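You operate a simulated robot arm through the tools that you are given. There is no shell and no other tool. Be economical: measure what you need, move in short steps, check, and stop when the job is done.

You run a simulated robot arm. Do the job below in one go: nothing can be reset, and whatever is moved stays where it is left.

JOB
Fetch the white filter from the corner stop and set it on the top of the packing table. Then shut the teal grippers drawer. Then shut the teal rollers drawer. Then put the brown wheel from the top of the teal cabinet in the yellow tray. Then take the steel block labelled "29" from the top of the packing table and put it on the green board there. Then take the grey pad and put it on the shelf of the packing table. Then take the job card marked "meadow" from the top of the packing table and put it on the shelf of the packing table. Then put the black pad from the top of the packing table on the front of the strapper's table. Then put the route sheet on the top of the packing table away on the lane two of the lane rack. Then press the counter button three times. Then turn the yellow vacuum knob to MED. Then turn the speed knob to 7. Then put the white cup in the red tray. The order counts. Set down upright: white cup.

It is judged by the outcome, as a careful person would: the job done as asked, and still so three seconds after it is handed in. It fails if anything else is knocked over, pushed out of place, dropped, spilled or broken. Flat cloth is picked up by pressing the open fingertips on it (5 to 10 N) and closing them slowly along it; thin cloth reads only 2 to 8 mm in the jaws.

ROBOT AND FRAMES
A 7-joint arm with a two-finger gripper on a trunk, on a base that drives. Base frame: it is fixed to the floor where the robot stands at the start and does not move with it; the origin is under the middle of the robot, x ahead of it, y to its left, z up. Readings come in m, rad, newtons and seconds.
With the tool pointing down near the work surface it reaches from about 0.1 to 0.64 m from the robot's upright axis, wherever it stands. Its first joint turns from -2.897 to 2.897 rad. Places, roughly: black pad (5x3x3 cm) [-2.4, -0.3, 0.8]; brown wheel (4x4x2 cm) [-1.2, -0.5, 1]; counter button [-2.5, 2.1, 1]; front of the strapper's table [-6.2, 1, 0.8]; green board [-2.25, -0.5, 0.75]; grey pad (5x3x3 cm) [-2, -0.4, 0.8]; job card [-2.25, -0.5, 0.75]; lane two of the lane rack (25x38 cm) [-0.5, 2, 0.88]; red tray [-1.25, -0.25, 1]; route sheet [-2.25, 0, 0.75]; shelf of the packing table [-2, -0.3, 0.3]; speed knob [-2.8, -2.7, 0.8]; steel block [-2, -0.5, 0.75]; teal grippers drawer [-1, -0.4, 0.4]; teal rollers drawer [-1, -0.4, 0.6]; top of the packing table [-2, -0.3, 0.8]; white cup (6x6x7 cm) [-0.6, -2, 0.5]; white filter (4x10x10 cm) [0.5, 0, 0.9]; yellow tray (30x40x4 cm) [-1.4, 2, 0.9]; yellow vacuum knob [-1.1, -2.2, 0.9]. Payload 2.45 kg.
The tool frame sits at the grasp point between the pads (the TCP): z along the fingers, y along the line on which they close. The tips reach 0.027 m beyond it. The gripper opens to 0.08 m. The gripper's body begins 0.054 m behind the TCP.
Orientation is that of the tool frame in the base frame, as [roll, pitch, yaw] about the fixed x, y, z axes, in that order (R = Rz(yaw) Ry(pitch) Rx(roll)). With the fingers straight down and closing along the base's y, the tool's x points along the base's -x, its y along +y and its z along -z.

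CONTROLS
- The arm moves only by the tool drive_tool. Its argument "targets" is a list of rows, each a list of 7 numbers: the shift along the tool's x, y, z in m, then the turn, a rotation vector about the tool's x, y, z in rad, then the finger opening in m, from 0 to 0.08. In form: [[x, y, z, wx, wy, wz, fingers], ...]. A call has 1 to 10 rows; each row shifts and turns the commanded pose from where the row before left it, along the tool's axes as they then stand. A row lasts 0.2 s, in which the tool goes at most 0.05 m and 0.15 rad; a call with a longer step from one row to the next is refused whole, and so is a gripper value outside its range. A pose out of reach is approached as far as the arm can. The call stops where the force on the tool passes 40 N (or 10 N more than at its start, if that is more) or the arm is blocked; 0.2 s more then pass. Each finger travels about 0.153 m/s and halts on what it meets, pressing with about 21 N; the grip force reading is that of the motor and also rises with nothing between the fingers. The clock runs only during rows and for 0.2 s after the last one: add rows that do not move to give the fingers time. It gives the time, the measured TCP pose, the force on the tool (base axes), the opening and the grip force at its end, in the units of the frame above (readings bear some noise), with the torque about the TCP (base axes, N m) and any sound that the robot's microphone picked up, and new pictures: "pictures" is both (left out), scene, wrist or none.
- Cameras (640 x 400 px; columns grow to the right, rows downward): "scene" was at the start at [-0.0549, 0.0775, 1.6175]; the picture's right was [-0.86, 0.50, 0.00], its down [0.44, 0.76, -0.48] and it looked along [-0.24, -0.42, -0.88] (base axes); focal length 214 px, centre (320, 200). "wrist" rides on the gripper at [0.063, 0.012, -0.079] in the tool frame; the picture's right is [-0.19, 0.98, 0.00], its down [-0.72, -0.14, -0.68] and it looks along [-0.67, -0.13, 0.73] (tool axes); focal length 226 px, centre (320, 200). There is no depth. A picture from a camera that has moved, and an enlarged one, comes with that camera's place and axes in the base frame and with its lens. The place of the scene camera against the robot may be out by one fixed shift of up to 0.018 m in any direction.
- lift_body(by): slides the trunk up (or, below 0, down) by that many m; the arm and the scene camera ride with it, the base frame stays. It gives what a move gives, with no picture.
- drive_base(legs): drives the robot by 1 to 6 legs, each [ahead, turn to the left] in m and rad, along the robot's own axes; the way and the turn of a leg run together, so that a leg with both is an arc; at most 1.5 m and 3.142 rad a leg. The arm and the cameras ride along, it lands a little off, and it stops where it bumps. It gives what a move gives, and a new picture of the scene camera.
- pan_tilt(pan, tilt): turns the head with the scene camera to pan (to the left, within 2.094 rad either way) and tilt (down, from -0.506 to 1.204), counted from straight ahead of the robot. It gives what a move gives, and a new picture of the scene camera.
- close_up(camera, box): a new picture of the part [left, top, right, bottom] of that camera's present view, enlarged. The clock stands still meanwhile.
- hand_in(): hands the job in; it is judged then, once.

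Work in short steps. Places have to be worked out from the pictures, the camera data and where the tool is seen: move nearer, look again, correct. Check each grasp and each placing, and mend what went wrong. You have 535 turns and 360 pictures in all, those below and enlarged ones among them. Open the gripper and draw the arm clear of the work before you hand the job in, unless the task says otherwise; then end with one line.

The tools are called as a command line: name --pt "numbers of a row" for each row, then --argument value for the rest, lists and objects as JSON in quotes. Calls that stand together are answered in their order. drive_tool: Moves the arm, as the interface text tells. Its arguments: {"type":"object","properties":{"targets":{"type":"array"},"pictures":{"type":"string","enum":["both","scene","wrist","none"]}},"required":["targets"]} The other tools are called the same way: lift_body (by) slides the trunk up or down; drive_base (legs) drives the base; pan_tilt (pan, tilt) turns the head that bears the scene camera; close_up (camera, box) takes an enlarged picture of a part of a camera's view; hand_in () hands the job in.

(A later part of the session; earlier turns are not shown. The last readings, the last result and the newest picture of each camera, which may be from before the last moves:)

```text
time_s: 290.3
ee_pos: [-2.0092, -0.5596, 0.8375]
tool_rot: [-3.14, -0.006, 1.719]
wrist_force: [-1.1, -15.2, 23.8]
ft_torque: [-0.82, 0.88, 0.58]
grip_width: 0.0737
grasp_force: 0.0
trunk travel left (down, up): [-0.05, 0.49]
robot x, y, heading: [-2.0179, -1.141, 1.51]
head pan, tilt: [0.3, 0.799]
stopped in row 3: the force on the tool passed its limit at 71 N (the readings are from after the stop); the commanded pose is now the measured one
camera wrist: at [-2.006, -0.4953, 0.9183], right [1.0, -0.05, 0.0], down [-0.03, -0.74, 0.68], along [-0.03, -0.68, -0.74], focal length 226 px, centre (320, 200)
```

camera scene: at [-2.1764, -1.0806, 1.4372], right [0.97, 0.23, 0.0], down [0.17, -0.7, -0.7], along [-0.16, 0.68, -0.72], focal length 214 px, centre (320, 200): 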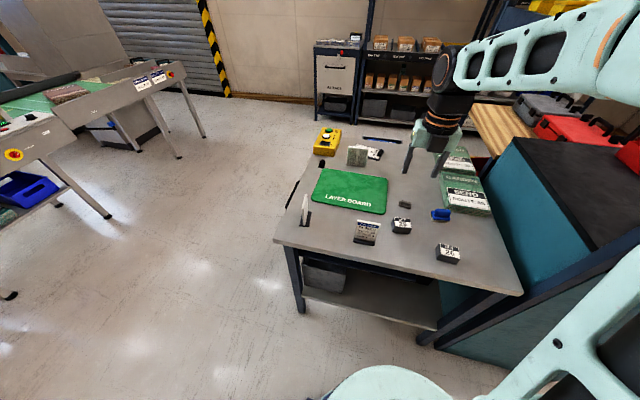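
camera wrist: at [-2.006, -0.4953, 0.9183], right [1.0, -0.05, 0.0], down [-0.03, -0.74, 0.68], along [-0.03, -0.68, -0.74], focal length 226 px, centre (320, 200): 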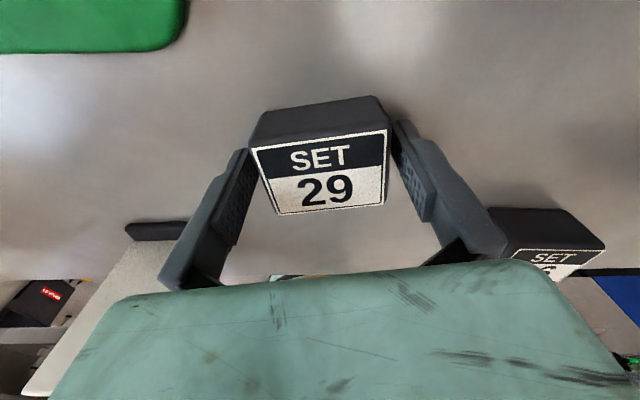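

The left finger touches the block's edge. I lift a bit, shift 5 mm toward -x and retry gently.

drive_tool --pt "0 0 -0.02 0 0 0 0.08" --pt "0 -0.005 0 0 0 0.02 0.08" --pt "0 0 0.01 0 0 0 0.08" --pt "0 0 0.006 0 0 0 0.08" --pictures "wrist"

close_up --camera "wrist" --box '[200, 60, 440, 210]'

close_up --camera "scene" --box '[340, 180, 460, 270]'

```text
time_s: 291.3
ee_pos: [-2.0136, -0.559, 0.8394]
tool_rot: [3.141, -0.007, 1.696]
wrist_force: [-1.5, -2.3, 6.8]
ft_torque: [-0.15, 0.34, 0.01]
grip_width: 0.0787
grasp_force: 0.1
trunk travel left (down, up): [-0.05, 0.49]
robot x, y, heading: [-2.0172, -1.1434, 1.506]
head pan, tilt: [0.3, 0.799]
camera wrist: at [-2.0097, -0.4938, 0.9198], right [1.0, -0.07, 0.0], down [-0.05, -0.73, 0.68], along [-0.05, -0.68, -0.74], focal length 226 px, centre (320, 200)
```

wrist: 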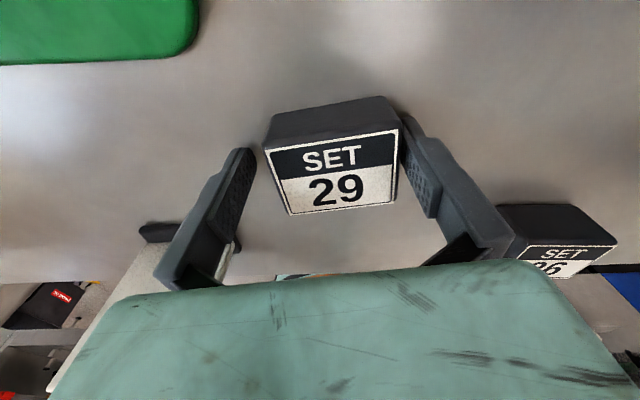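

```text
2.67 times, centred on (320, 135) of wrist
camera zoom: at [-2.0097, -0.4938, 0.9198], right [1.0, -0.07, 0.0], down [-0.05, -0.73, 0.68], along [-0.05, -0.68, -0.74], focal length 603 px, centre (320, 373)
```

zoom: 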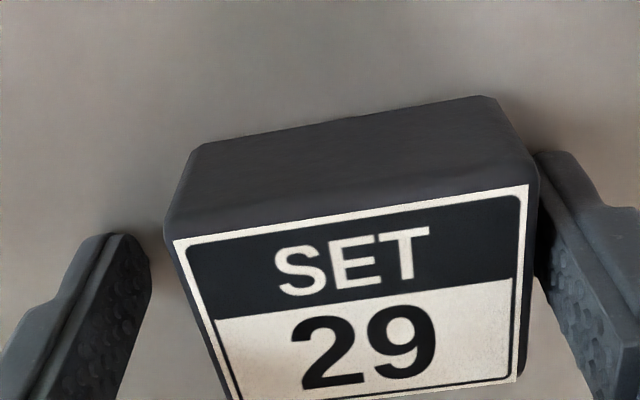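

```text
4.44 times, centred on (400, 225) of scene
camera zoom: at [-2.1766, -1.0818, 1.4374], right [0.97, 0.23, 0.0], down [0.17, -0.7, -0.7], along [-0.16, 0.68, -0.72], focal length 953 px, centre (-36, 89)
```

zoom: 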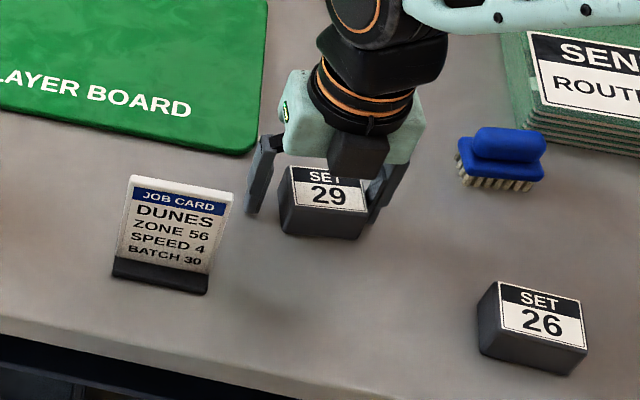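

The tips are simply on the table (z≈0.81); the block is between the fingers. I lift 2 mm and close.

drive_tool --pt "0 0.002 -0.003 0 0 0 0.08" --pt "0 0 0 0 0 0 0.06" --pt "0 0 0 0 0 0 0.04" --pt "0 0 0 0 0 0 0.03" --pt "0 0 0 0 0 0 0.03" --pictures "wrist"

```text
time_s: 292.5
ee_pos: [-2.0116, -0.5583, 0.8411]
tool_rot: [3.141, -0.005, 1.696]
wrist_force: [0.3, 0.4, -0.6]
ft_torque: [-0.05, -0.07, -0.03]
grip_width: 0.0597
grasp_force: 21.1
trunk travel left (down, up): [-0.05, 0.49]
robot x, y, heading: [-2.0128, -1.1416, 1.514]
head pan, tilt: [0.3, 0.799]
camera wrist: at [-2.0075, -0.4938, 0.921], right [1.0, -0.07, 0.0], down [-0.05, -0.73, 0.68], along [-0.05, -0.68, -0.73], focal length 226 px, centre (320, 200)
```

wrist: 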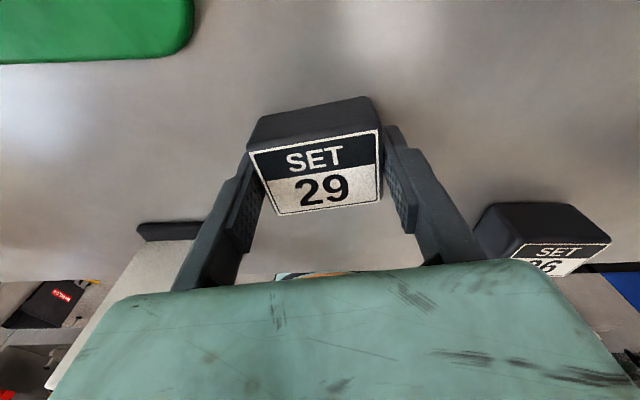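

Gripped at 60 mm. I lift slowly.

drive_tool --pt "0 0 -0.01 0 0 0 0.0" --pt "0 0 -0.02 0 0 0 0.0" --pt "0 0 -0.03 0 0 0 0.0" --pt "0 0 -0.03 0 0 0 0.0" --pictures "both"

```text
time_s: 293.5
ee_pos: [-2.0104, -0.5573, 0.9313]
tool_rot: [3.141, -0.005, 1.696]
wrist_force: [-0.1, 0.5, -3.8]
ft_torque: [0.02, 0.01, 0.0]
grip_width: 0.0597
grasp_force: 19.9
trunk travel left (down, up): [-0.05, 0.49]
robot x, y, heading: [-2.0137, -1.1415, 1.502]
head pan, tilt: [0.3, 0.799]
camera scene: at [-2.1765, -1.0809, 1.4373], right [0.97, 0.23, 0.0], down [0.17, -0.7, -0.7], along [-0.16, 0.68, -0.72], focal length 214 px, centre (320, 200)
camera wrist: at [-2.0059, -0.4938, 1.0128], right [1.0, -0.07, 0.0], down [-0.05, -0.73, 0.68], along [-0.05, -0.68, -0.74], focal length 226 px, centre (320, 200)
```

scene: 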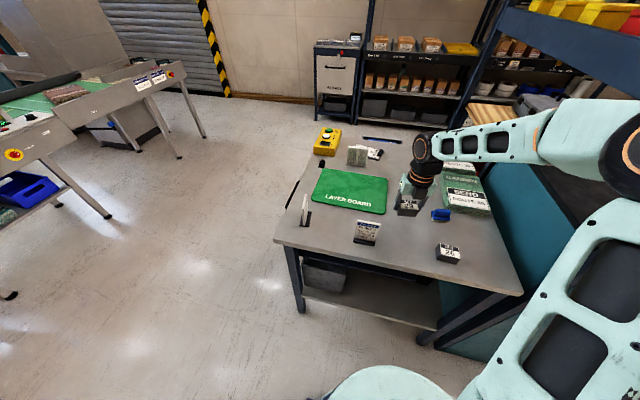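
wrist: 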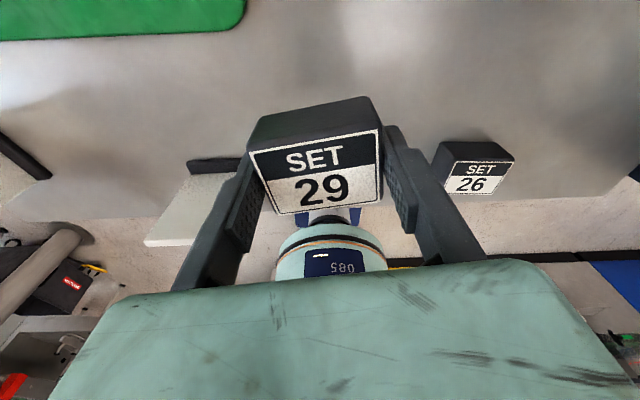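

Held (3.8 N). The board's near corner is ~[-2.07,-0.51]; I carry the block to about [-2.14,-0.44].

drive_tool --pt "0.034 -0.0285 -0.005 0 0 0 0.0" --pt "0.034 -0.0285 -0.005 0 0 0 0.0" --pt "0.034 -0.0285 0 0 0 0 0.0" --pt "0.034 -0.0285 0 0 0 0 0.0" --pictures "both"

```text
time_s: 294.5
ee_pos: [-2.1383, -0.4339, 0.9387]
tool_rot: [3.141, -0.003, 1.696]
wrist_force: [0.3, 0.2, -4.2]
ft_torque: [0.01, 0.04, -0.02]
grip_width: 0.06
grasp_force: 20.7
trunk travel left (down, up): [-0.05, 0.49]
robot x, y, heading: [-2.0166, -1.1462, 1.506]
head pan, tilt: [0.3, 0.799]
camera scene: at [-2.1765, -1.0807, 1.4371], right [0.97, 0.23, 0.0], down [0.17, -0.7, -0.7], along [-0.16, 0.68, -0.72], focal length 214 px, centre (320, 200)
camera wrist: at [-2.1333, -0.3699, 1.0204], right [1.0, -0.07, 0.0], down [-0.05, -0.73, 0.68], along [-0.05, -0.68, -0.73], focal length 226 px, centre (320, 200)
```

scene: 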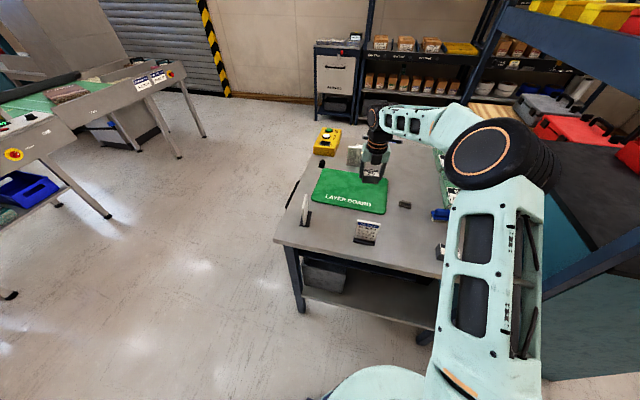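
wrist: 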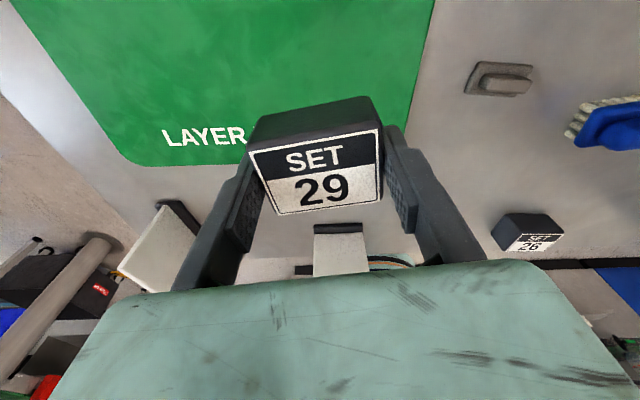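

It is above the board with margin on all sides. I lower it.

drive_tool --pt "0 0 0.04 0 0 0 0.0" --pt "0 0 0.03 0 0 0 0.0" --pt "0 0 0.01 0 0 0 0.0" --pt "0 0 0.005 0 0 0 0.0" --pictures "none"

```text
time_s: 295.5
ee_pos: [-2.1397, -0.4372, 0.855]
tool_rot: [3.14, -0.005, 1.696]
wrist_force: [-0.9, -0.1, -3.6]
ft_torque: [-0.01, -0.01, -0.03]
grip_width: 0.0599
grasp_force: 21.1
trunk travel left (down, up): [-0.05, 0.49]
robot x, y, heading: [-2.0153, -1.1444, 1.508]
head pan, tilt: [0.3, 0.799]
```

drive_tool --pt "0 0 0.004 0 0 0 0.0" --pt "0 0 0.003 0 0 0 0.0" --pt "0 0 0.003 0 0 0 0.0" --pictures "none"

```text
time_s: 296.3
ee_pos: [-2.1396, -0.4359, 0.8483]
tool_rot: [-3.141, -0.01, 1.697]
wrist_force: [2.4, 0.3, 12.3]
ft_torque: [-0.35, -0.14, 0.05]
grip_width: 0.0599
grasp_force: 21.1
trunk travel left (down, up): [-0.05, 0.49]
robot x, y, heading: [-2.0125, -1.1411, 1.504]
head pan, tilt: [0.3, 0.799]
```

Contact on the board. I release and rise.

drive_tool --pt "0 0 -0.002 0 0 0 0.06" --pt "0 0 0 0 0 0 0.07" --pt "0 0 0 0 0 0 0.08" --pt "0 0 -0.03 0 0 0 0.08" --pt "0 0 -0.05 0 0 0 0.08" --pt "0 0 -0.03 0 0 0 0.08" --pictures "wrist"

```text
time_s: 297.7
ee_pos: [-2.1405, -0.4352, 0.9616]
tool_rot: [3.141, -0.005, 1.697]
wrist_force: [0.2, -0.5, 0.3]
ft_torque: [0.0, 0.02, 0.0]
grip_width: 0.0798
grasp_force: 0.0
trunk travel left (down, up): [-0.05, 0.49]
robot x, y, heading: [-2.0143, -1.146, 1.506]
head pan, tilt: [0.3, 0.799]
camera wrist: at [-2.1356, -0.3709, 1.0426], right [1.0, -0.07, 0.0], down [-0.05, -0.73, 0.68], along [-0.05, -0.68, -0.73], focal length 226 px, centre (320, 200)
```

wrist: 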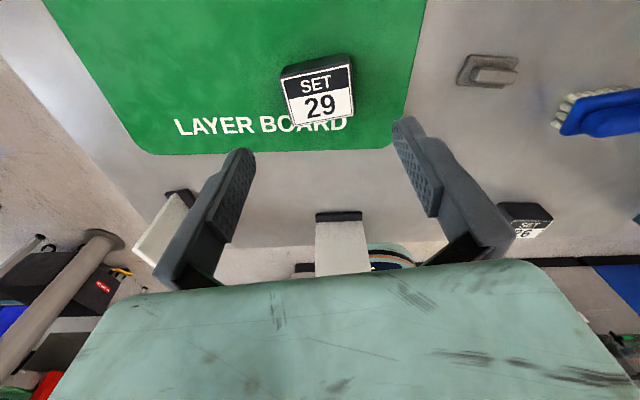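

Block 29 is on the board. Next the grey pad, at about [-1.995,-0.433] with its long side along x. I move over it, aligning the jaw along x to grip its ends.

drive_tool --pt "-0.004 0.036 0 0 0 0.04 0.08" --pt "-0.004 0.036 0 0 0 0.04 0.08" --pt "-0.004 0.036 0 0 0 0.045 0.08" --pt "-0.0 0.036 0 0 0 0 0.08" --pictures "wrist"

close_up --camera "wrist" --box '[220, 10, 420, 135]'

```text
time_s: 298.7
ee_pos: [-1.994, -0.4404, 0.9592]
tool_rot: [3.141, -0.006, 1.57]
wrist_force: [-0.5, -0.1, 0.2]
ft_torque: [0.0, 0.01, -0.01]
grip_width: 0.0801
grasp_force: 0.0
trunk travel left (down, up): [-0.05, 0.49]
robot x, y, heading: [-2.0126, -1.1417, 1.507]
head pan, tilt: [0.3, 0.799]
camera wrist: at [-1.982, -0.3768, 1.0415], right [0.98, -0.19, 0.0], down [-0.14, -0.72, 0.68], along [-0.13, -0.67, -0.74], focal length 226 px, centre (320, 200)
```

wrist: 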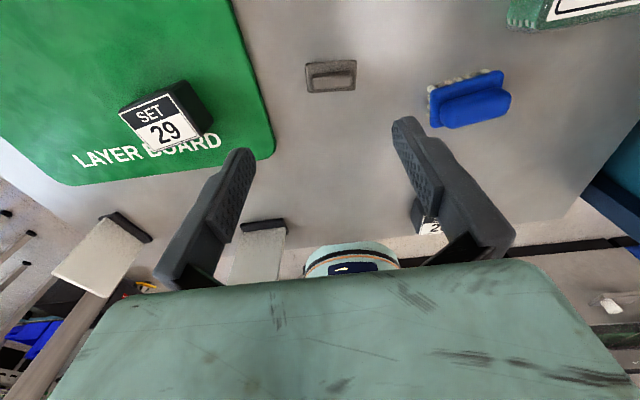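

```text
3.20 times, centred on (320, 72) of wrist
camera zoom: at [-1.982, -0.3768, 1.0415], right [0.98, -0.19, 0.0], down [-0.14, -0.72, 0.68], along [-0.13, -0.67, -0.74], focal length 723 px, centre (320, 608)
```

zoom: 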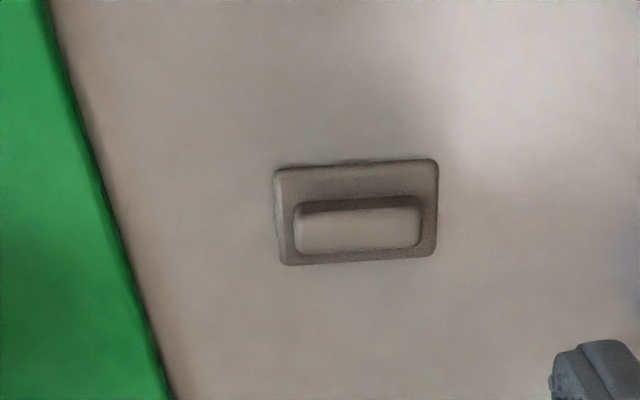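

Pad centre ≈[-1.983,-0.434]. I correct, rotate 6° and descend to near the table.

drive_tool --pt "0.007 0.011 0.03 0 0 0.1 0.08" --pt "0 0 0.03 0 0 0 0.08" --pt "0 0 0.03 0 0 0 0.08" --pictures "wrist"

```text
time_s: 299.5
ee_pos: [-1.9847, -0.432, 0.8726]
tool_rot: [3.141, -0.006, 1.471]
wrist_force: [1.1, 0.3, 0.8]
ft_torque: [0.01, -0.01, -0.01]
grip_width: 0.0801
grasp_force: 0.0
trunk travel left (down, up): [-0.05, 0.49]
robot x, y, heading: [-2.0167, -1.1399, 1.507]
head pan, tilt: [0.3, 0.799]
camera wrist: at [-1.9647, -0.3705, 0.9538], right [0.96, -0.29, 0.0], down [-0.21, -0.7, 0.68], along [-0.2, -0.65, -0.74], focal length 226 px, centre (320, 200)
```

wrist: 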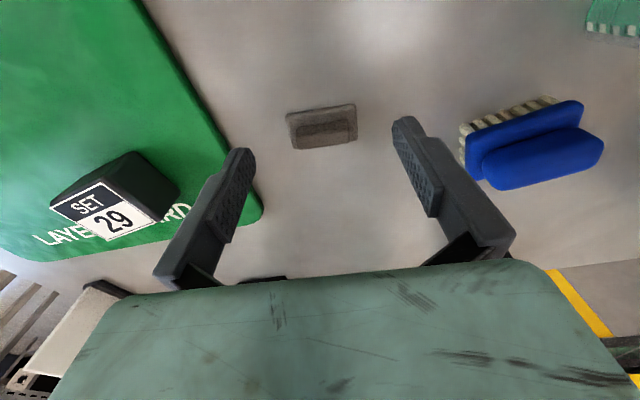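

Centred. I descend the rest and close.

drive_tool --pt "0 0 0.02 0 0 0 0.08" --pt "0 0 0.011 0 0 0 0.08" --pt "0 0 0 0 0 0 0.05" --pt "0 0 0 0 0 0 0.03" --pt "0 0 0 0 0 0 0.02" --pt "0 0 0 0 0 0 0.02" --pictures "wrist"

```text
time_s: 300.9
ee_pos: [-1.9846, -0.4319, 0.8411]
tool_rot: [-3.141, -0.005, 1.472]
wrist_force: [0.4, -0.2, 0.4]
ft_torque: [-0.04, 0.02, 0.01]
grip_width: 0.0344
grasp_force: 21.5
trunk travel left (down, up): [-0.05, 0.49]
robot x, y, heading: [-2.0136, -1.1386, 1.51]
head pan, tilt: [0.3, 0.799]
camera wrist: at [-1.9654, -0.3707, 0.9215], right [0.96, -0.29, 0.0], down [-0.21, -0.7, 0.68], along [-0.2, -0.65, -0.73], focal length 226 px, centre (320, 200)
```

wrist: 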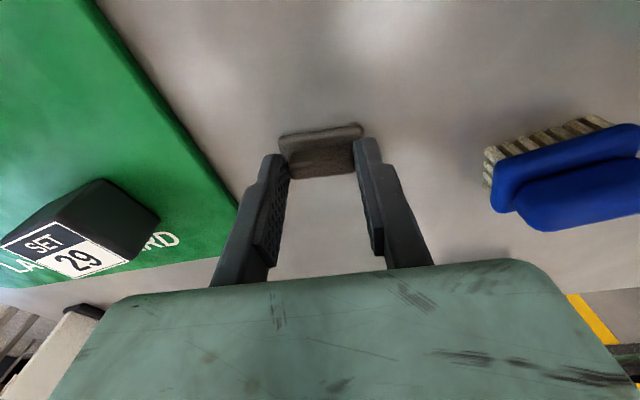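

Gripped at 34 mm on the pad's ridge. I lift and look.

drive_tool --pt "0 0 -0.02 0 0 0 0.0" --pt "0 0 -0.05 0 0 0 0.0" --pt "0 0 -0.05 0 0 0 0.0" --pictures "wrist"

```text
time_s: 301.7
ee_pos: [-1.9824, -0.4367, 0.9608]
tool_rot: [-3.14, -0.005, 1.47]
wrist_force: [-0.4, -0.5, -0.8]
ft_torque: [-0.02, 0.01, -0.01]
grip_width: 0.0344
grasp_force: 21.0
trunk travel left (down, up): [-0.05, 0.49]
robot x, y, heading: [-2.0149, -1.143, 1.505]
head pan, tilt: [0.3, 0.799]
camera wrist: at [-1.9652, -0.3747, 1.0415], right [0.96, -0.29, 0.0], down [-0.21, -0.7, 0.68], along [-0.2, -0.65, -0.74], focal length 226 px, centre (320, 200)
```

wrist: 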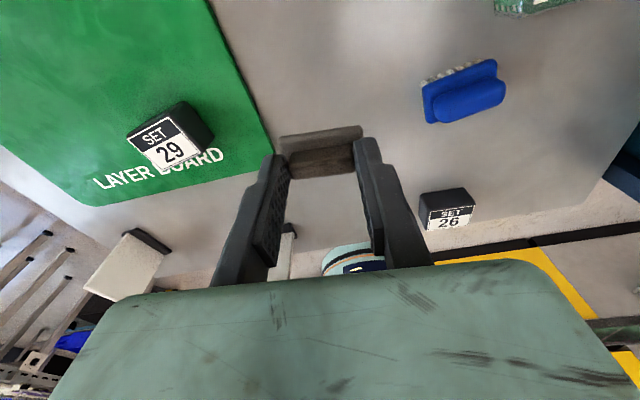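

Held. I back the robot away from the table end so that the arm can go down to the shelf level.

drive_base --legs '[[-0.36, 0]]'

lift_body --by -0.045

pan_tilt --pan 0.2 --tilt 0.7

```text
time_s: 303.9
ee_pos: [-1.9992, -0.7831, 0.9595]
tool_rot: [3.14, -0.006, 1.46]
wrist_force: [-0.9, 0.4, -0.4]
ft_torque: [0.0, 0.0, 0.01]
grip_width: 0.0344
grasp_force: 21.3
trunk travel left (down, up): [-0.05, 0.49]
robot x, y, heading: [-2.0352, -1.4915, 1.492]
head pan, tilt: [0.3, 0.799]
camera scene: at [-2.1997, -1.426, 1.4373], right [0.97, 0.22, 0.0], down [0.16, -0.7, -0.7], along [-0.16, 0.68, -0.72], focal length 214 px, centre (320, 200)
```

scene: 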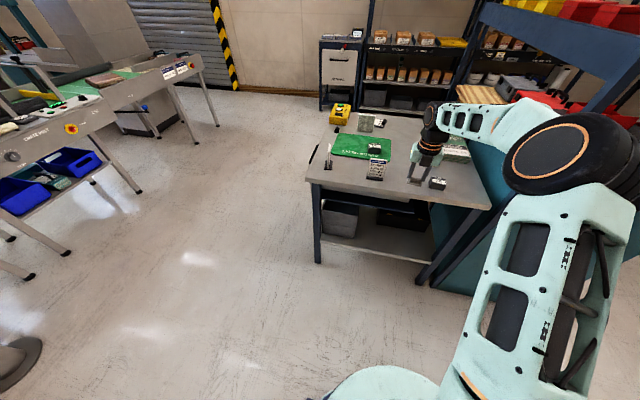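

```text
time_s: 304.8
ee_pos: [-1.9994, -0.7835, 0.9156]
tool_rot: [-3.141, -0.004, 1.459]
wrist_force: [-0.6, -0.1, 0.5]
ft_torque: [0.02, 0.01, 0.01]
grip_width: 0.0345
grasp_force: 20.5
trunk travel left (down, up): [-0.005, 0.535]
robot x, y, heading: [-2.0388, -1.488, 1.495]
head pan, tilt: [0.3, 0.799]
```

```text
time_s: 305.5
ee_pos: [-1.9989, -0.783, 0.9142]
tool_rot: [3.142, -0.005, 1.459]
wrist_force: [0.3, -0.2, -0.4]
ft_torque: [-0.04, 0.03, 0.0]
grip_width: 0.0348
grasp_force: 21.3
trunk travel left (down, up): [-0.005, 0.535]
robot x, y, heading: [-2.0399, -1.4892, 1.496]
head pan, tilt: [0.201, 0.7]
camera scene: at [-2.1924, -1.4204, 1.4005], right [0.99, 0.13, 0.0], down [0.08, -0.64, -0.76], along [-0.1, 0.76, -0.64], focal length 214 px, centre (320, 200)
```

scene: 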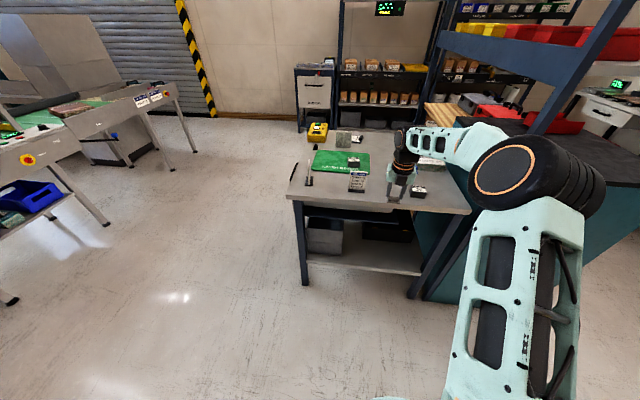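

close_up --camera "scene" --box '[285, 140, 485, 300]'

```text
2.50 times, centred on (385, 220) of scene
camera zoom: at [-2.1924, -1.4204, 1.4005], right [0.99, 0.13, 0.0], down [0.08, -0.64, -0.76], along [-0.1, 0.76, -0.64], focal length 536 px, centre (158, 150)
```

zoom: 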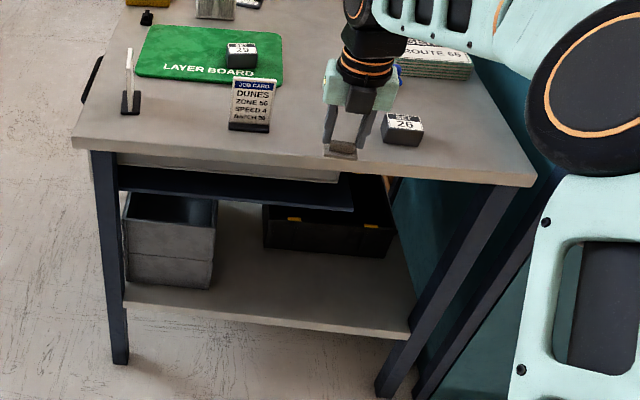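

The shelf is at z≈0.32 with its near edge at y≈-0.70; free area x -2.14…-1.75, y -0.70…-0.50. I tilt the tool outward and start lowering in front of the table end.

drive_tool --pt "-0.02 0 0 0 0.15 0 0.0" --pt "-0.02 0 0 0 0.15 0 0.0" --pt "0 0 0 0 0.15 0 0.0" --pt "0 0 0 0 0.15 0 0.0" --pictures "none"

```text
time_s: 306.5
ee_pos: [-2.0044, -0.8229, 0.9122]
tool_rot: [-3.14, -0.606, 1.458]
wrist_force: [0.1, -0.1, 0.4]
ft_torque: [0.01, -0.01, -0.01]
grip_width: 0.0344
grasp_force: 21.2
trunk travel left (down, up): [-0.005, 0.535]
robot x, y, heading: [-2.0423, -1.4894, 1.49]
head pan, tilt: [0.201, 0.7]
```

I lower straight down outside the table end.

drive_tool --pt "-0.0262 0 0.0378 0 0 0 0.0" --pt "-0.0262 0 0.0378 0 0 0 0.0" --pt "-0.0262 0 0.0378 0 0 0 0.0" --pt "-0.0262 0 0.0378 0 0 0 0.0" --pt "-0.0262 0 0.0378 0 0 0 0.0" --pt "-0.0262 0 0.0378 0 0 0 0.0" --pt "-0.0262 0 0.0378 0 0 0 0.0" --pt "-0.0262 0 0.0378 0 0 0 0.0" --pt "-0.0262 0 0.0378 0 0 0 0.0" --pictures "both"

```text
time_s: 308.5
ee_pos: [-2.0071, -0.8246, 0.4989]
tool_rot: [-3.139, -0.604, 1.458]
wrist_force: [-0.6, 0.2, 0.1]
ft_torque: [0.0, -0.01, -0.02]
grip_width: 0.0345
grasp_force: 20.7
trunk travel left (down, up): [-0.005, 0.535]
robot x, y, heading: [-2.0374, -1.4893, 1.497]
head pan, tilt: [0.201, 0.7]
camera scene: at [-2.1924, -1.4207, 1.4005], right [0.99, 0.13, 0.0], down [0.08, -0.64, -0.76], along [-0.1, 0.76, -0.64], focal length 214 px, centre (320, 200)
camera wrist: at [-1.9935, -0.8188, 0.6012], right [0.96, -0.27, -0.11], down [-0.25, -0.96, 0.15], along [-0.15, -0.12, -0.98], focal length 226 px, centre (320, 200)
```

scene: 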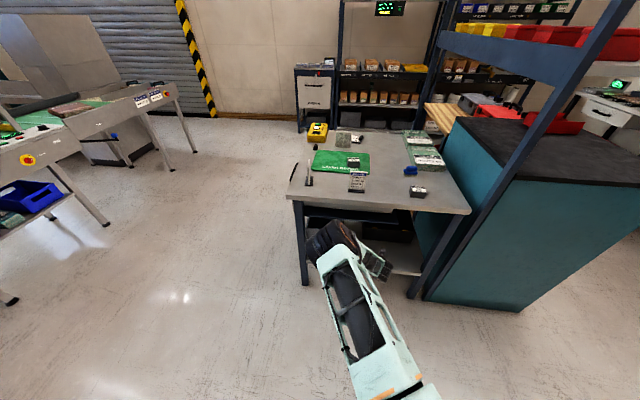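
wrist: 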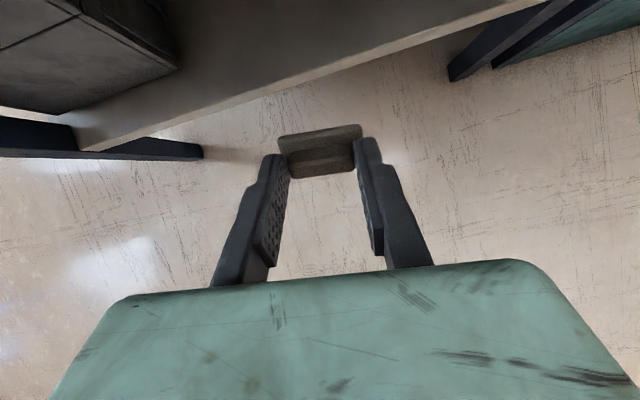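

Good. I lower another 9 cm and shift +x by 10 cm.

drive_tool --pt "-0.0262 0 0.0378 0 0 0 0.0" --pt "-0.025 0 0.036 0 0 0 0.0" --pt "0.003 0.035 0.002 0 0 0 0.0" --pt "0.003 0.035 0.002 0 0 0 0.0" --pt "0.003 0.035 0.002 0 0 0 0.0" --pictures "wrist"

```text
time_s: 309.7
ee_pos: [-1.8984, -0.8266, 0.4108]
tool_rot: [-3.141, -0.607, 1.458]
wrist_force: [0.1, -0.1, -0.2]
ft_torque: [0.05, -0.02, 0.0]
grip_width: 0.0346
grasp_force: 21.7
trunk travel left (down, up): [-0.005, 0.535]
robot x, y, heading: [-2.0383, -1.4873, 1.497]
head pan, tilt: [0.201, 0.7]
camera wrist: at [-1.8849, -0.8211, 0.513], right [0.96, -0.27, -0.11], down [-0.25, -0.96, 0.15], along [-0.15, -0.12, -0.98], focal length 226 px, centre (320, 200)
```

wrist: 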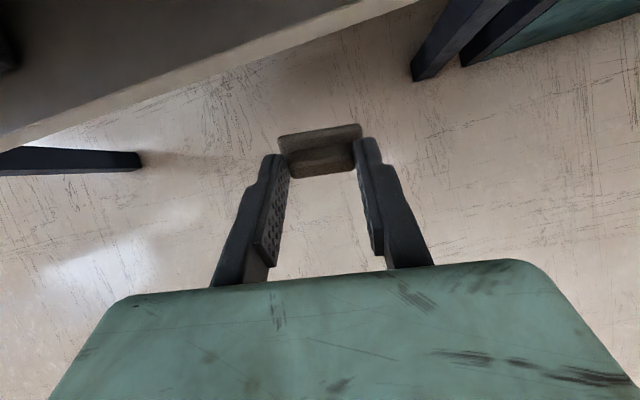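

The pad is clear in front of the shelf edge (y≈-0.72). I drive forward 13 cm to bring it over the shelf.

drive_base --legs '[[0.13, 0]]'

drive_tool --pt "0.025 0 0.017 0 0 0 0.0" --pt "0.025 0 0.017 0 0 0 0.0" --pictures "both"

```text
time_s: 311.0
ee_pos: [-1.8872, -0.7006, 0.41]
tool_rot: [3.141, -0.605, 1.458]
wrist_force: [-0.4, -0.9, -0.6]
ft_torque: [-0.02, 0.02, 0.0]
grip_width: 0.0345
grasp_force: 21.1
trunk travel left (down, up): [-0.005, 0.535]
robot x, y, heading: [-2.0269, -1.364, 1.496]
head pan, tilt: [0.201, 0.7]
camera scene: at [-2.1828, -1.2945, 1.4005], right [0.99, 0.12, 0.0], down [0.08, -0.64, -0.76], along [-0.09, 0.76, -0.64], focal length 214 px, centre (320, 200)
```

scene: 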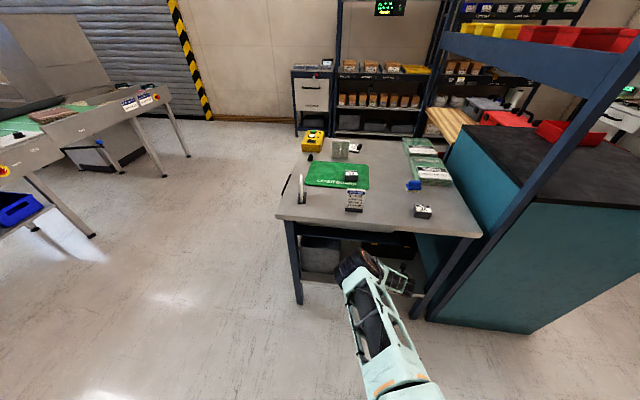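

```text
time_s: 311.6
ee_pos: [-1.8804, -0.6412, 0.4096]
tool_rot: [3.141, -0.603, 1.457]
wrist_force: [0.2, -1.0, -0.6]
ft_torque: [0.0, -0.03, -0.03]
grip_width: 0.0347
grasp_force: 21.1
trunk travel left (down, up): [-0.005, 0.535]
robot x, y, heading: [-2.0273, -1.3623, 1.49]
head pan, tilt: [0.201, 0.7]
camera scene: at [-2.183, -1.2945, 1.4005], right [0.99, 0.12, 0.0], down [0.08, -0.64, -0.76], along [-0.09, 0.76, -0.64], focal length 214 px, centre (320, 200)
camera wrist: at [-1.8677, -0.6365, 0.5125], right [0.96, -0.27, -0.11], down [-0.25, -0.96, 0.15], along [-0.15, -0.12, -0.98], focal length 226 px, centre (320, 200)
```

scene: 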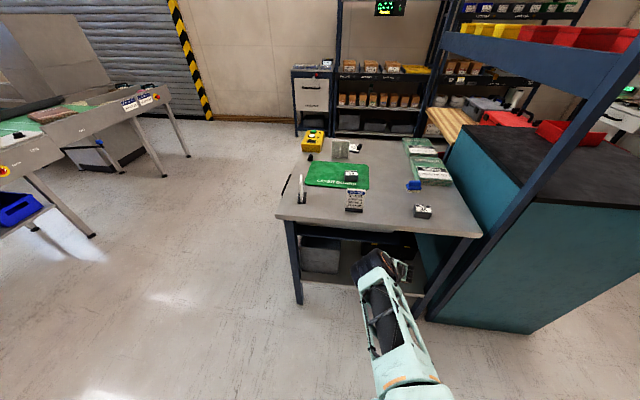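
wrist: 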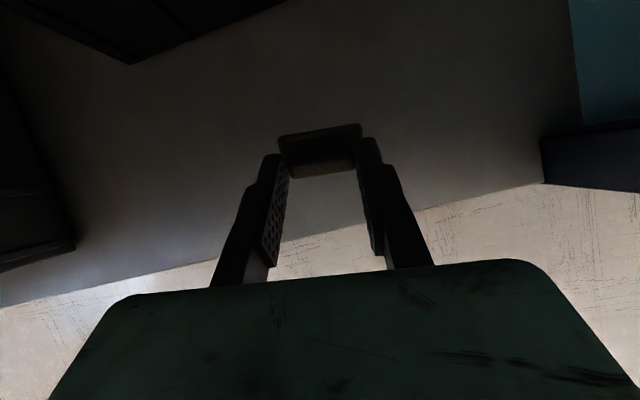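

The pad is over the shelf with ~5 cm to the edge. I lower gently.

drive_tool --pt "-0.0085 0 0.0123 0 0 0 0.0" --pt "-0.0085 0 0.0123 0 0 0 0.0" --pt "-0.0046 0 0.0066 0 0 0 0.0" --pt "-0.0046 0 0.0066 0 0 0 0.0" --pictures "wrist"

```text
time_s: 312.6
ee_pos: [-1.8823, -0.6439, 0.364]
tool_rot: [-3.139, -0.604, 1.458]
wrist_force: [0.1, 0.5, -1.0]
ft_torque: [-0.03, 0.0, -0.01]
grip_width: 0.0346
grasp_force: 21.5
trunk travel left (down, up): [-0.005, 0.535]
robot x, y, heading: [-2.0269, -1.3651, 1.495]
head pan, tilt: [0.201, 0.7]
camera wrist: at [-1.8689, -0.6372, 0.467], right [0.96, -0.27, -0.11], down [-0.25, -0.96, 0.15], along [-0.15, -0.12, -0.98], focal length 226 px, centre (320, 200)
```

wrist: 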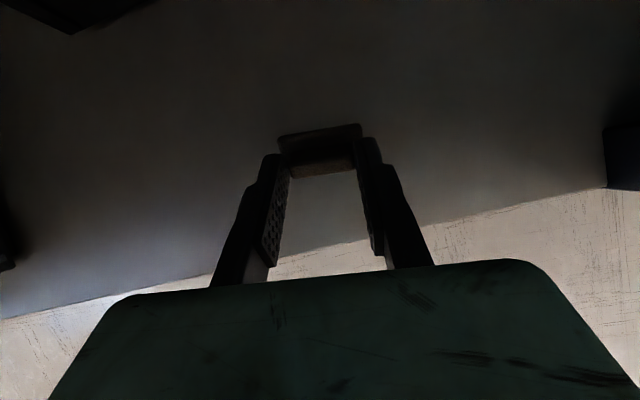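

drive_tool --pt "-0.0034 0 0.0049 0 0 0 0.0" --pt "-0.0034 0 0.0049 0 0 0 0.0" --pt "-0.0034 0 0.0049 0 0 0 0.0" --pictures "none"

```text
time_s: 313.4
ee_pos: [-1.882, -0.6431, 0.3464]
tool_rot: [-3.14, -0.605, 1.458]
wrist_force: [-0.3, -0.8, -0.4]
ft_torque: [0.0, 0.0, -0.04]
grip_width: 0.0346
grasp_force: 21.0
trunk travel left (down, up): [-0.005, 0.535]
robot x, y, heading: [-2.0334, -1.3626, 1.491]
head pan, tilt: [0.201, 0.7]
```

drive_tool --pt "-0.0034 0 0.0049 0 0 0 0.0" --pt "-0.0034 0 0.0049 0 0 0 0.0" --pictures "none"

drive_tool --pt "-0.0034 0 0.0049 0 0 0 0.0" --pt "-0.0034 0 0.0049 0 0 0 0.0" --pictures "wrist"

```text
time_s: 313.9
ee_pos: [-1.88, -0.6409, 0.3425]
tool_rot: [3.14, -0.611, 1.461]
wrist_force: [-2.2, -12.4, 22.8]
ft_torque: [-0.35, 0.1, 0.02]
grip_width: 0.0342
grasp_force: 20.4
trunk travel left (down, up): [-0.005, 0.535]
robot x, y, heading: [-2.0327, -1.366, 1.496]
head pan, tilt: [0.201, 0.7]
stopped in row 2: the force on the tool passed its limit at 42 N (the readings are from after the stop); the commanded pose is now the measured one
```

```text
time_s: 314.2
ee_pos: [-1.8805, -0.6389, 0.3424]
tool_rot: [3.14, -0.612, 1.459]
wrist_force: [-1.1, -12.9, 21.6]
ft_torque: [-0.34, 0.07, -0.02]
grip_width: 0.034
grasp_force: 21.1
trunk travel left (down, up): [-0.005, 0.535]
robot x, y, heading: [-2.0293, -1.3637, 1.497]
head pan, tilt: [0.201, 0.7]
stopped in row 1: the force on the tool passed its limit at 42 N (the readings are from after the stop); the commanded pose is now the measured one
camera wrist: at [-1.8671, -0.6345, 0.4451], right [0.96, -0.27, -0.11], down [-0.25, -0.96, 0.14], along [-0.14, -0.11, -0.98], focal length 226 px, centre (320, 200)
```

wrist: 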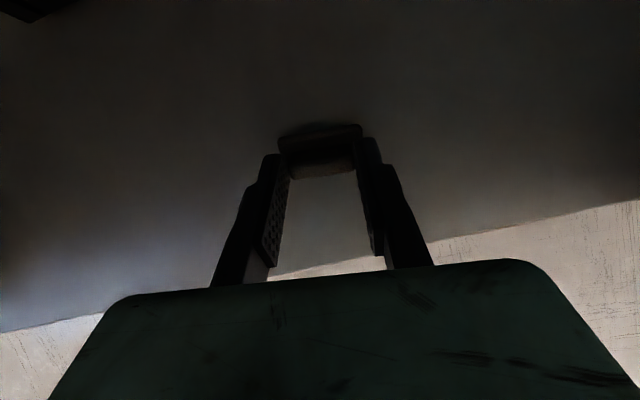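

Contact on the shelf. I ease off 2 mm, open, and let the pad settle flat.

drive_tool --pt "0.001 0 -0.002 0 0 0 0.0" --pt "0 0 0 0 0 0 0.04" --pt "0 0 0 0 0 0 0.05" --pt "0 0 -0.02 0 0 0 0.05" --pt "0 0 -0.03 0 0 0 0.05" --pictures "wrist"

close_up --camera "wrist" --box '[200, 20, 440, 180]'

```text
time_s: 315.4
ee_pos: [-1.8815, -0.6694, 0.3839]
tool_rot: [3.139, -0.612, 1.459]
wrist_force: [0.1, 0.1, 0.4]
ft_torque: [0.0, 0.03, 0.01]
grip_width: 0.0502
grasp_force: 0.0
trunk travel left (down, up): [-0.005, 0.535]
robot x, y, heading: [-2.0284, -1.3641, 1.494]
head pan, tilt: [0.201, 0.7]
camera wrist: at [-1.8694, -0.6633, 0.4862], right [0.96, -0.27, -0.11], down [-0.25, -0.96, 0.15], along [-0.15, -0.11, -0.98], focal length 226 px, centre (320, 200)
```

wrist: 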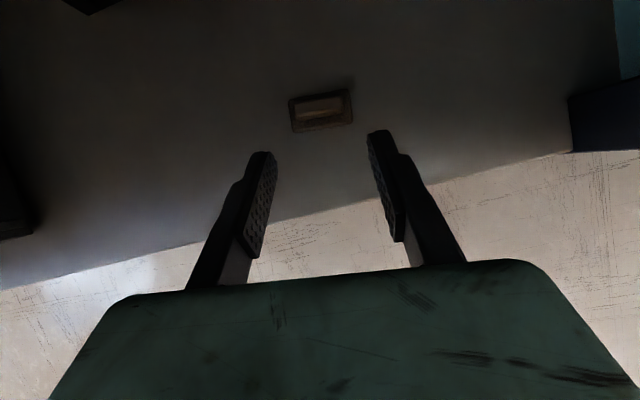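

```text
2.50 times, centred on (320, 100) of wrist
camera zoom: at [-1.8694, -0.6633, 0.4862], right [0.96, -0.27, -0.11], down [-0.25, -0.96, 0.15], along [-0.15, -0.11, -0.98], focal length 565 px, centre (320, 450)
```

zoom: 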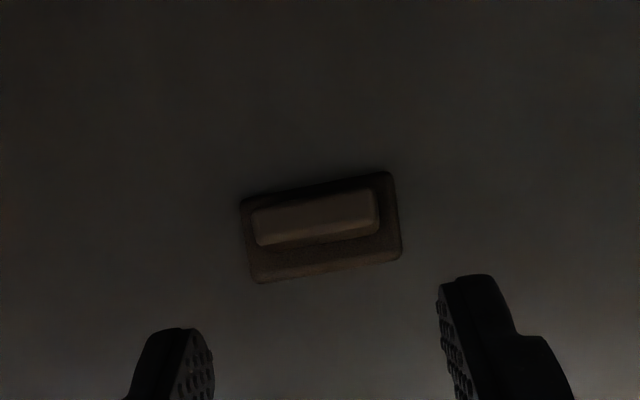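

The grey pad lies flat on the shelf. I back out and raise the tool again.

drive_base --legs '[[-0.17, 0]]'

drive_tool --pt "0.0262 0 -0.0378 0 0 0 0.05" --pt "0.0262 0 -0.0378 0 0 0 0.05" --pt "0.0262 0 -0.0378 0 0 0 0.05" --pt "0.0262 0 -0.0378 0 0 0 0.05" --pt "0.0262 0 -0.0378 0 0 0 0.05" --pt "0.0262 0 -0.0378 0 0 0 0.05" --pt "0.0262 0 -0.0378 0 0 0 0.05" --pt "0.0262 0 -0.0378 0 0 0 0.05" --pt "0.0262 0 -0.0378 0 0 0 0.05" --pt "0.0262 0 -0.0378 0 0 0 0.05" --pictures "none"

drive_tool --pt "0.0262 0 -0.0378 0 0 0 0.06" --pt "0.0262 0 -0.0378 0 0 0 0.06" --pt "0.0262 0 -0.0378 0 -0.15 0 0.06" --pt "0.0 0 0 0 -0.15 0 0.06" --pt "0.0 0 0 0 -0.15 0 0.06" --pt "0.0 0 0 0 -0.16 0 0.06" --pictures "none"

```text
time_s: 317.1
ee_pos: [-1.8989, -0.837, 0.3839]
tool_rot: [-3.141, -0.612, 1.464]
wrist_force: [-0.5, 0.4, 0.1]
ft_torque: [0.02, 0.01, 0.0]
grip_width: 0.0501
grasp_force: 0.0
trunk travel left (down, up): [-0.005, 0.535]
robot x, y, heading: [-2.0428, -1.5324, 1.499]
head pan, tilt: [0.201, 0.7]
stopped in leg 1: the robot was blocked; the commanded pose is now the measured one
camera scene: at [-2.1958, -1.4658, 1.4005], right [0.99, 0.13, 0.0], down [0.08, -0.64, -0.76], along [-0.1, 0.76, -0.64], focal length 214 px, centre (320, 200)
```

scene: 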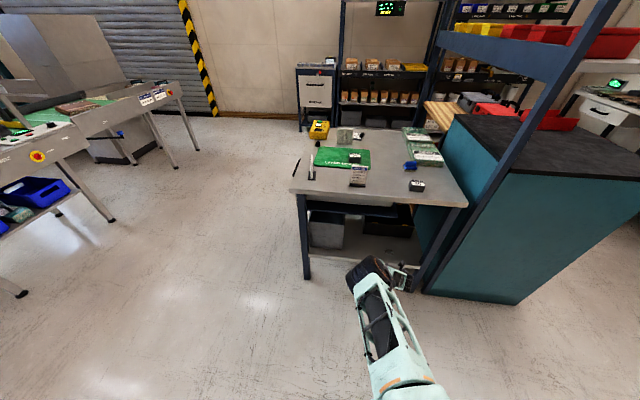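

```text
time_s: 319.3
ee_pos: [-1.8988, -0.8385, 0.8417]
tool_rot: [3.14, -0.61, 1.462]
wrist_force: [-0.4, 0.1, -0.3]
ft_torque: [-0.03, 0.03, 0.0]
grip_width: 0.05
grasp_force: 0.0
trunk travel left (down, up): [-0.005, 0.535]
robot x, y, heading: [-2.0422, -1.5348, 1.497]
head pan, tilt: [0.201, 0.7]
```

```text
refused: row 6 steps farther than a row can; nothing moved
```

The rear foot touched the machine behind lightly; I stay off it. I finish raising and levelling the tool.

drive_tool --pt "0.0262 0 -0.0378 0 0 0 0.06" --pt "0.0262 0 -0.0378 0 0 0 0.06" --pt "0.0262 0 -0.0378 0 -0.15 0 0.06" --pt "0.0 0 0 0 -0.15 0 0.06" --pt "0.0 0 0 0 -0.15 0 0.06" --pt "0.0 0 0 0 -0.15 0 0.06" --pt "0 0 -0.03 0 0 0 0.06" --pt "0 0 -0.03 0 0 0 0.06" --pictures "none"

drive_base --legs '[[0.2, 0], [0.13, 0.25]]'

```text
time_s: 321.1
ee_pos: [-1.8966, -0.8415, 1.0405]
tool_rot: [-3.139, -0.01, 1.463]
wrist_force: [-0.3, 0.7, -0.2]
ft_torque: [-0.01, 0.01, 0.0]
grip_width: 0.0601
grasp_force: 0.1
trunk travel left (down, up): [-0.005, 0.535]
robot x, y, heading: [-2.0436, -1.5318, 1.498]
head pan, tilt: [0.201, 0.7]
```

```text
time_s: 323.6
ee_pos: [-2.056, -0.4989, 1.041]
tool_rot: [3.141, -0.009, 1.702]
wrist_force: [-0.5, -0.5, -0.4]
ft_torque: [-0.01, 0.01, 0.01]
grip_width: 0.0603
grasp_force: 0.0
trunk travel left (down, up): [-0.005, 0.535]
robot x, y, heading: [-2.0317, -1.207, 1.739]
head pan, tilt: [0.201, 0.7]
camera scene: at [-2.1999, -1.1757, 1.4004], right [0.93, 0.36, 0.0], down [0.23, -0.6, -0.76], along [-0.27, 0.71, -0.64], focal length 214 px, centre (320, 200)
```

scene: 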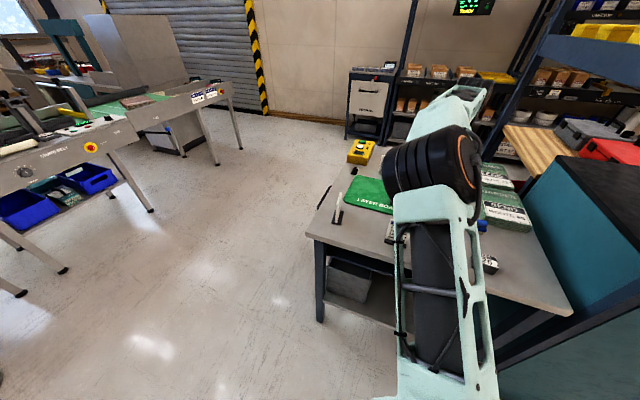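

I turn the base left so the arm points to the job card.

drive_base --legs '[[0, 0.38]]'

drive_tool --pt "-0.04 0 0 0 0 0.13 0.06" --pt "-0.04 0 0 0 0 0.13 0.06" --pt "0 0 0 0 0 0.12 0.06" --pt "0 0 0 0 0 0.12 0.06" --pictures "both"

```text
time_s: 325.2
ee_pos: [-2.3241, -0.5614, 1.0405]
tool_rot: [3.141, -0.01, 2.094]
wrist_force: [0.6, -0.3, 0.8]
ft_torque: [-0.01, 0.01, 0.0]
grip_width: 0.0601
grasp_force: 0.0
trunk travel left (down, up): [-0.005, 0.535]
robot x, y, heading: [-2.0332, -1.208, 2.129]
head pan, tilt: [0.201, 0.7]
camera scene: at [-2.2012, -1.2421, 1.4005], right [0.73, 0.69, 0.0], down [0.44, -0.47, -0.76], along [-0.53, 0.55, -0.64], focal length 214 px, centre (320, 200)
```

scene: 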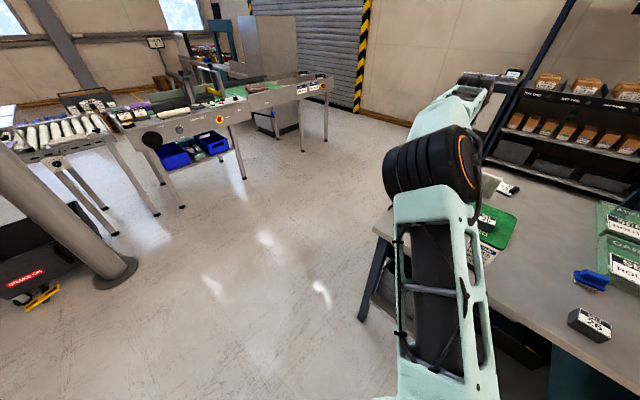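

```text
time_s: 326.2
ee_pos: [-2.2883, -0.6344, 1.0386]
tool_rot: [-3.138, -0.008, 1.592]
wrist_force: [0.8, -0.3, -0.5]
ft_torque: [0.0, -0.01, -0.05]
grip_width: 0.06
grasp_force: 0.1
trunk travel left (down, up): [-0.005, 0.535]
robot x, y, heading: [-2.0336, -1.2068, 2.129]
head pan, tilt: [0.201, 0.7]
camera scene: at [-2.2014, -1.242, 1.4004], right [0.73, 0.69, 0.0], down [0.44, -0.47, -0.76], along [-0.53, 0.55, -0.64], focal length 214 px, centre (320, 200)
camera wrist: at [-2.2769, -0.5707, 1.1204], right [0.98, -0.17, -0.01], down [-0.12, -0.73, 0.68], along [-0.12, -0.66, -0.74], focal length 226 px, centre (320, 200)
```

scene: 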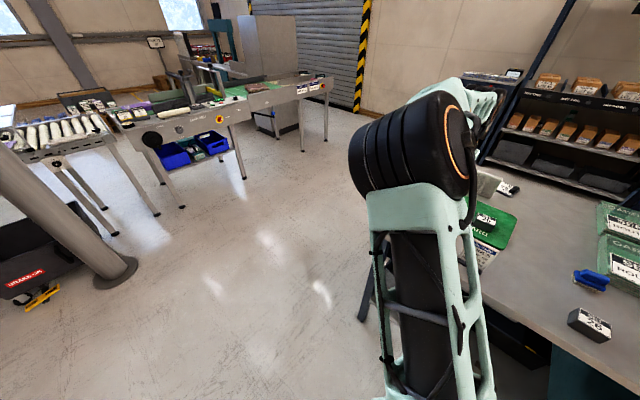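
wrist: 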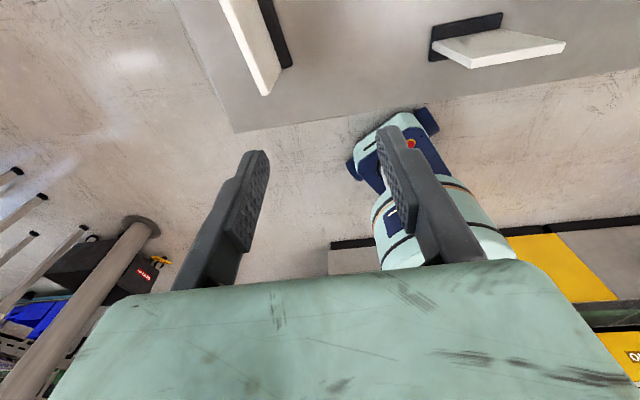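

The meadow card is up-left in the wrist view, base from about [-2.33,-0.63] going +y. I move above it.

drive_tool --pt "0.025 -0.025 0 0 0 0.02 0.06" --pt "0.025 -0.025 0 0 0 0 0.06" --pt "0 0 0.03 0 0 0 0.06" --pictures "wrist"

close_up --camera "wrist" --box '[200, 0, 440, 150]'

```text
time_s: 327.0
ee_pos: [-2.3364, -0.5853, 1.0092]
tool_rot: [-3.137, -0.009, 1.572]
wrist_force: [-0.6, 0.0, -0.2]
ft_torque: [-0.01, -0.02, 0.0]
grip_width: 0.06
grasp_force: 0.0
trunk travel left (down, up): [-0.005, 0.535]
robot x, y, heading: [-2.0336, -1.2065, 2.127]
head pan, tilt: [0.201, 0.7]
camera wrist: at [-2.3247, -0.5217, 1.0893], right [0.98, -0.19, -0.01], down [-0.14, -0.72, 0.68], along [-0.13, -0.66, -0.74], focal length 226 px, centre (320, 200)
```

wrist: 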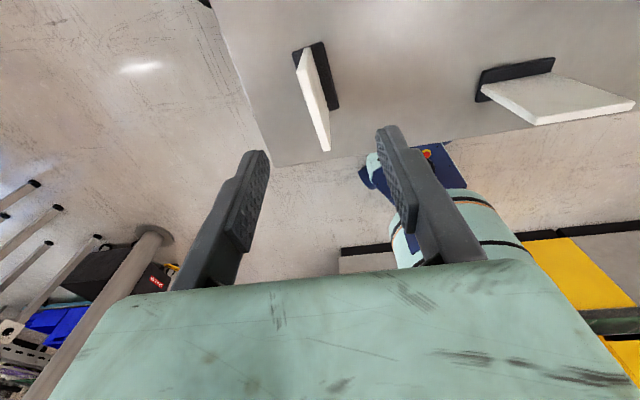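

```text
2.67 times, centred on (320, 75) of wrist
camera zoom: at [-2.3247, -0.5217, 1.0893], right [0.98, -0.19, -0.01], down [-0.14, -0.72, 0.68], along [-0.13, -0.66, -0.74], focal length 603 px, centre (320, 533)
```

zoom: 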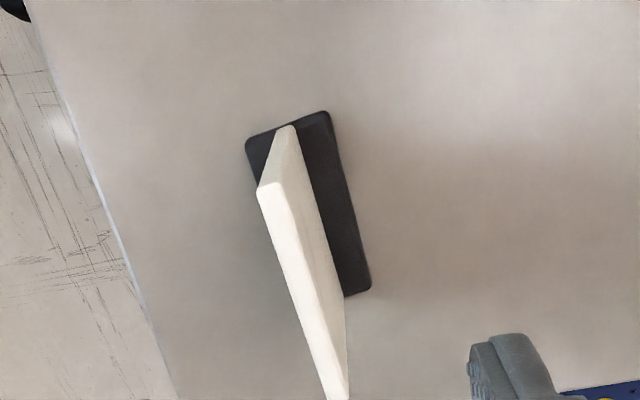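

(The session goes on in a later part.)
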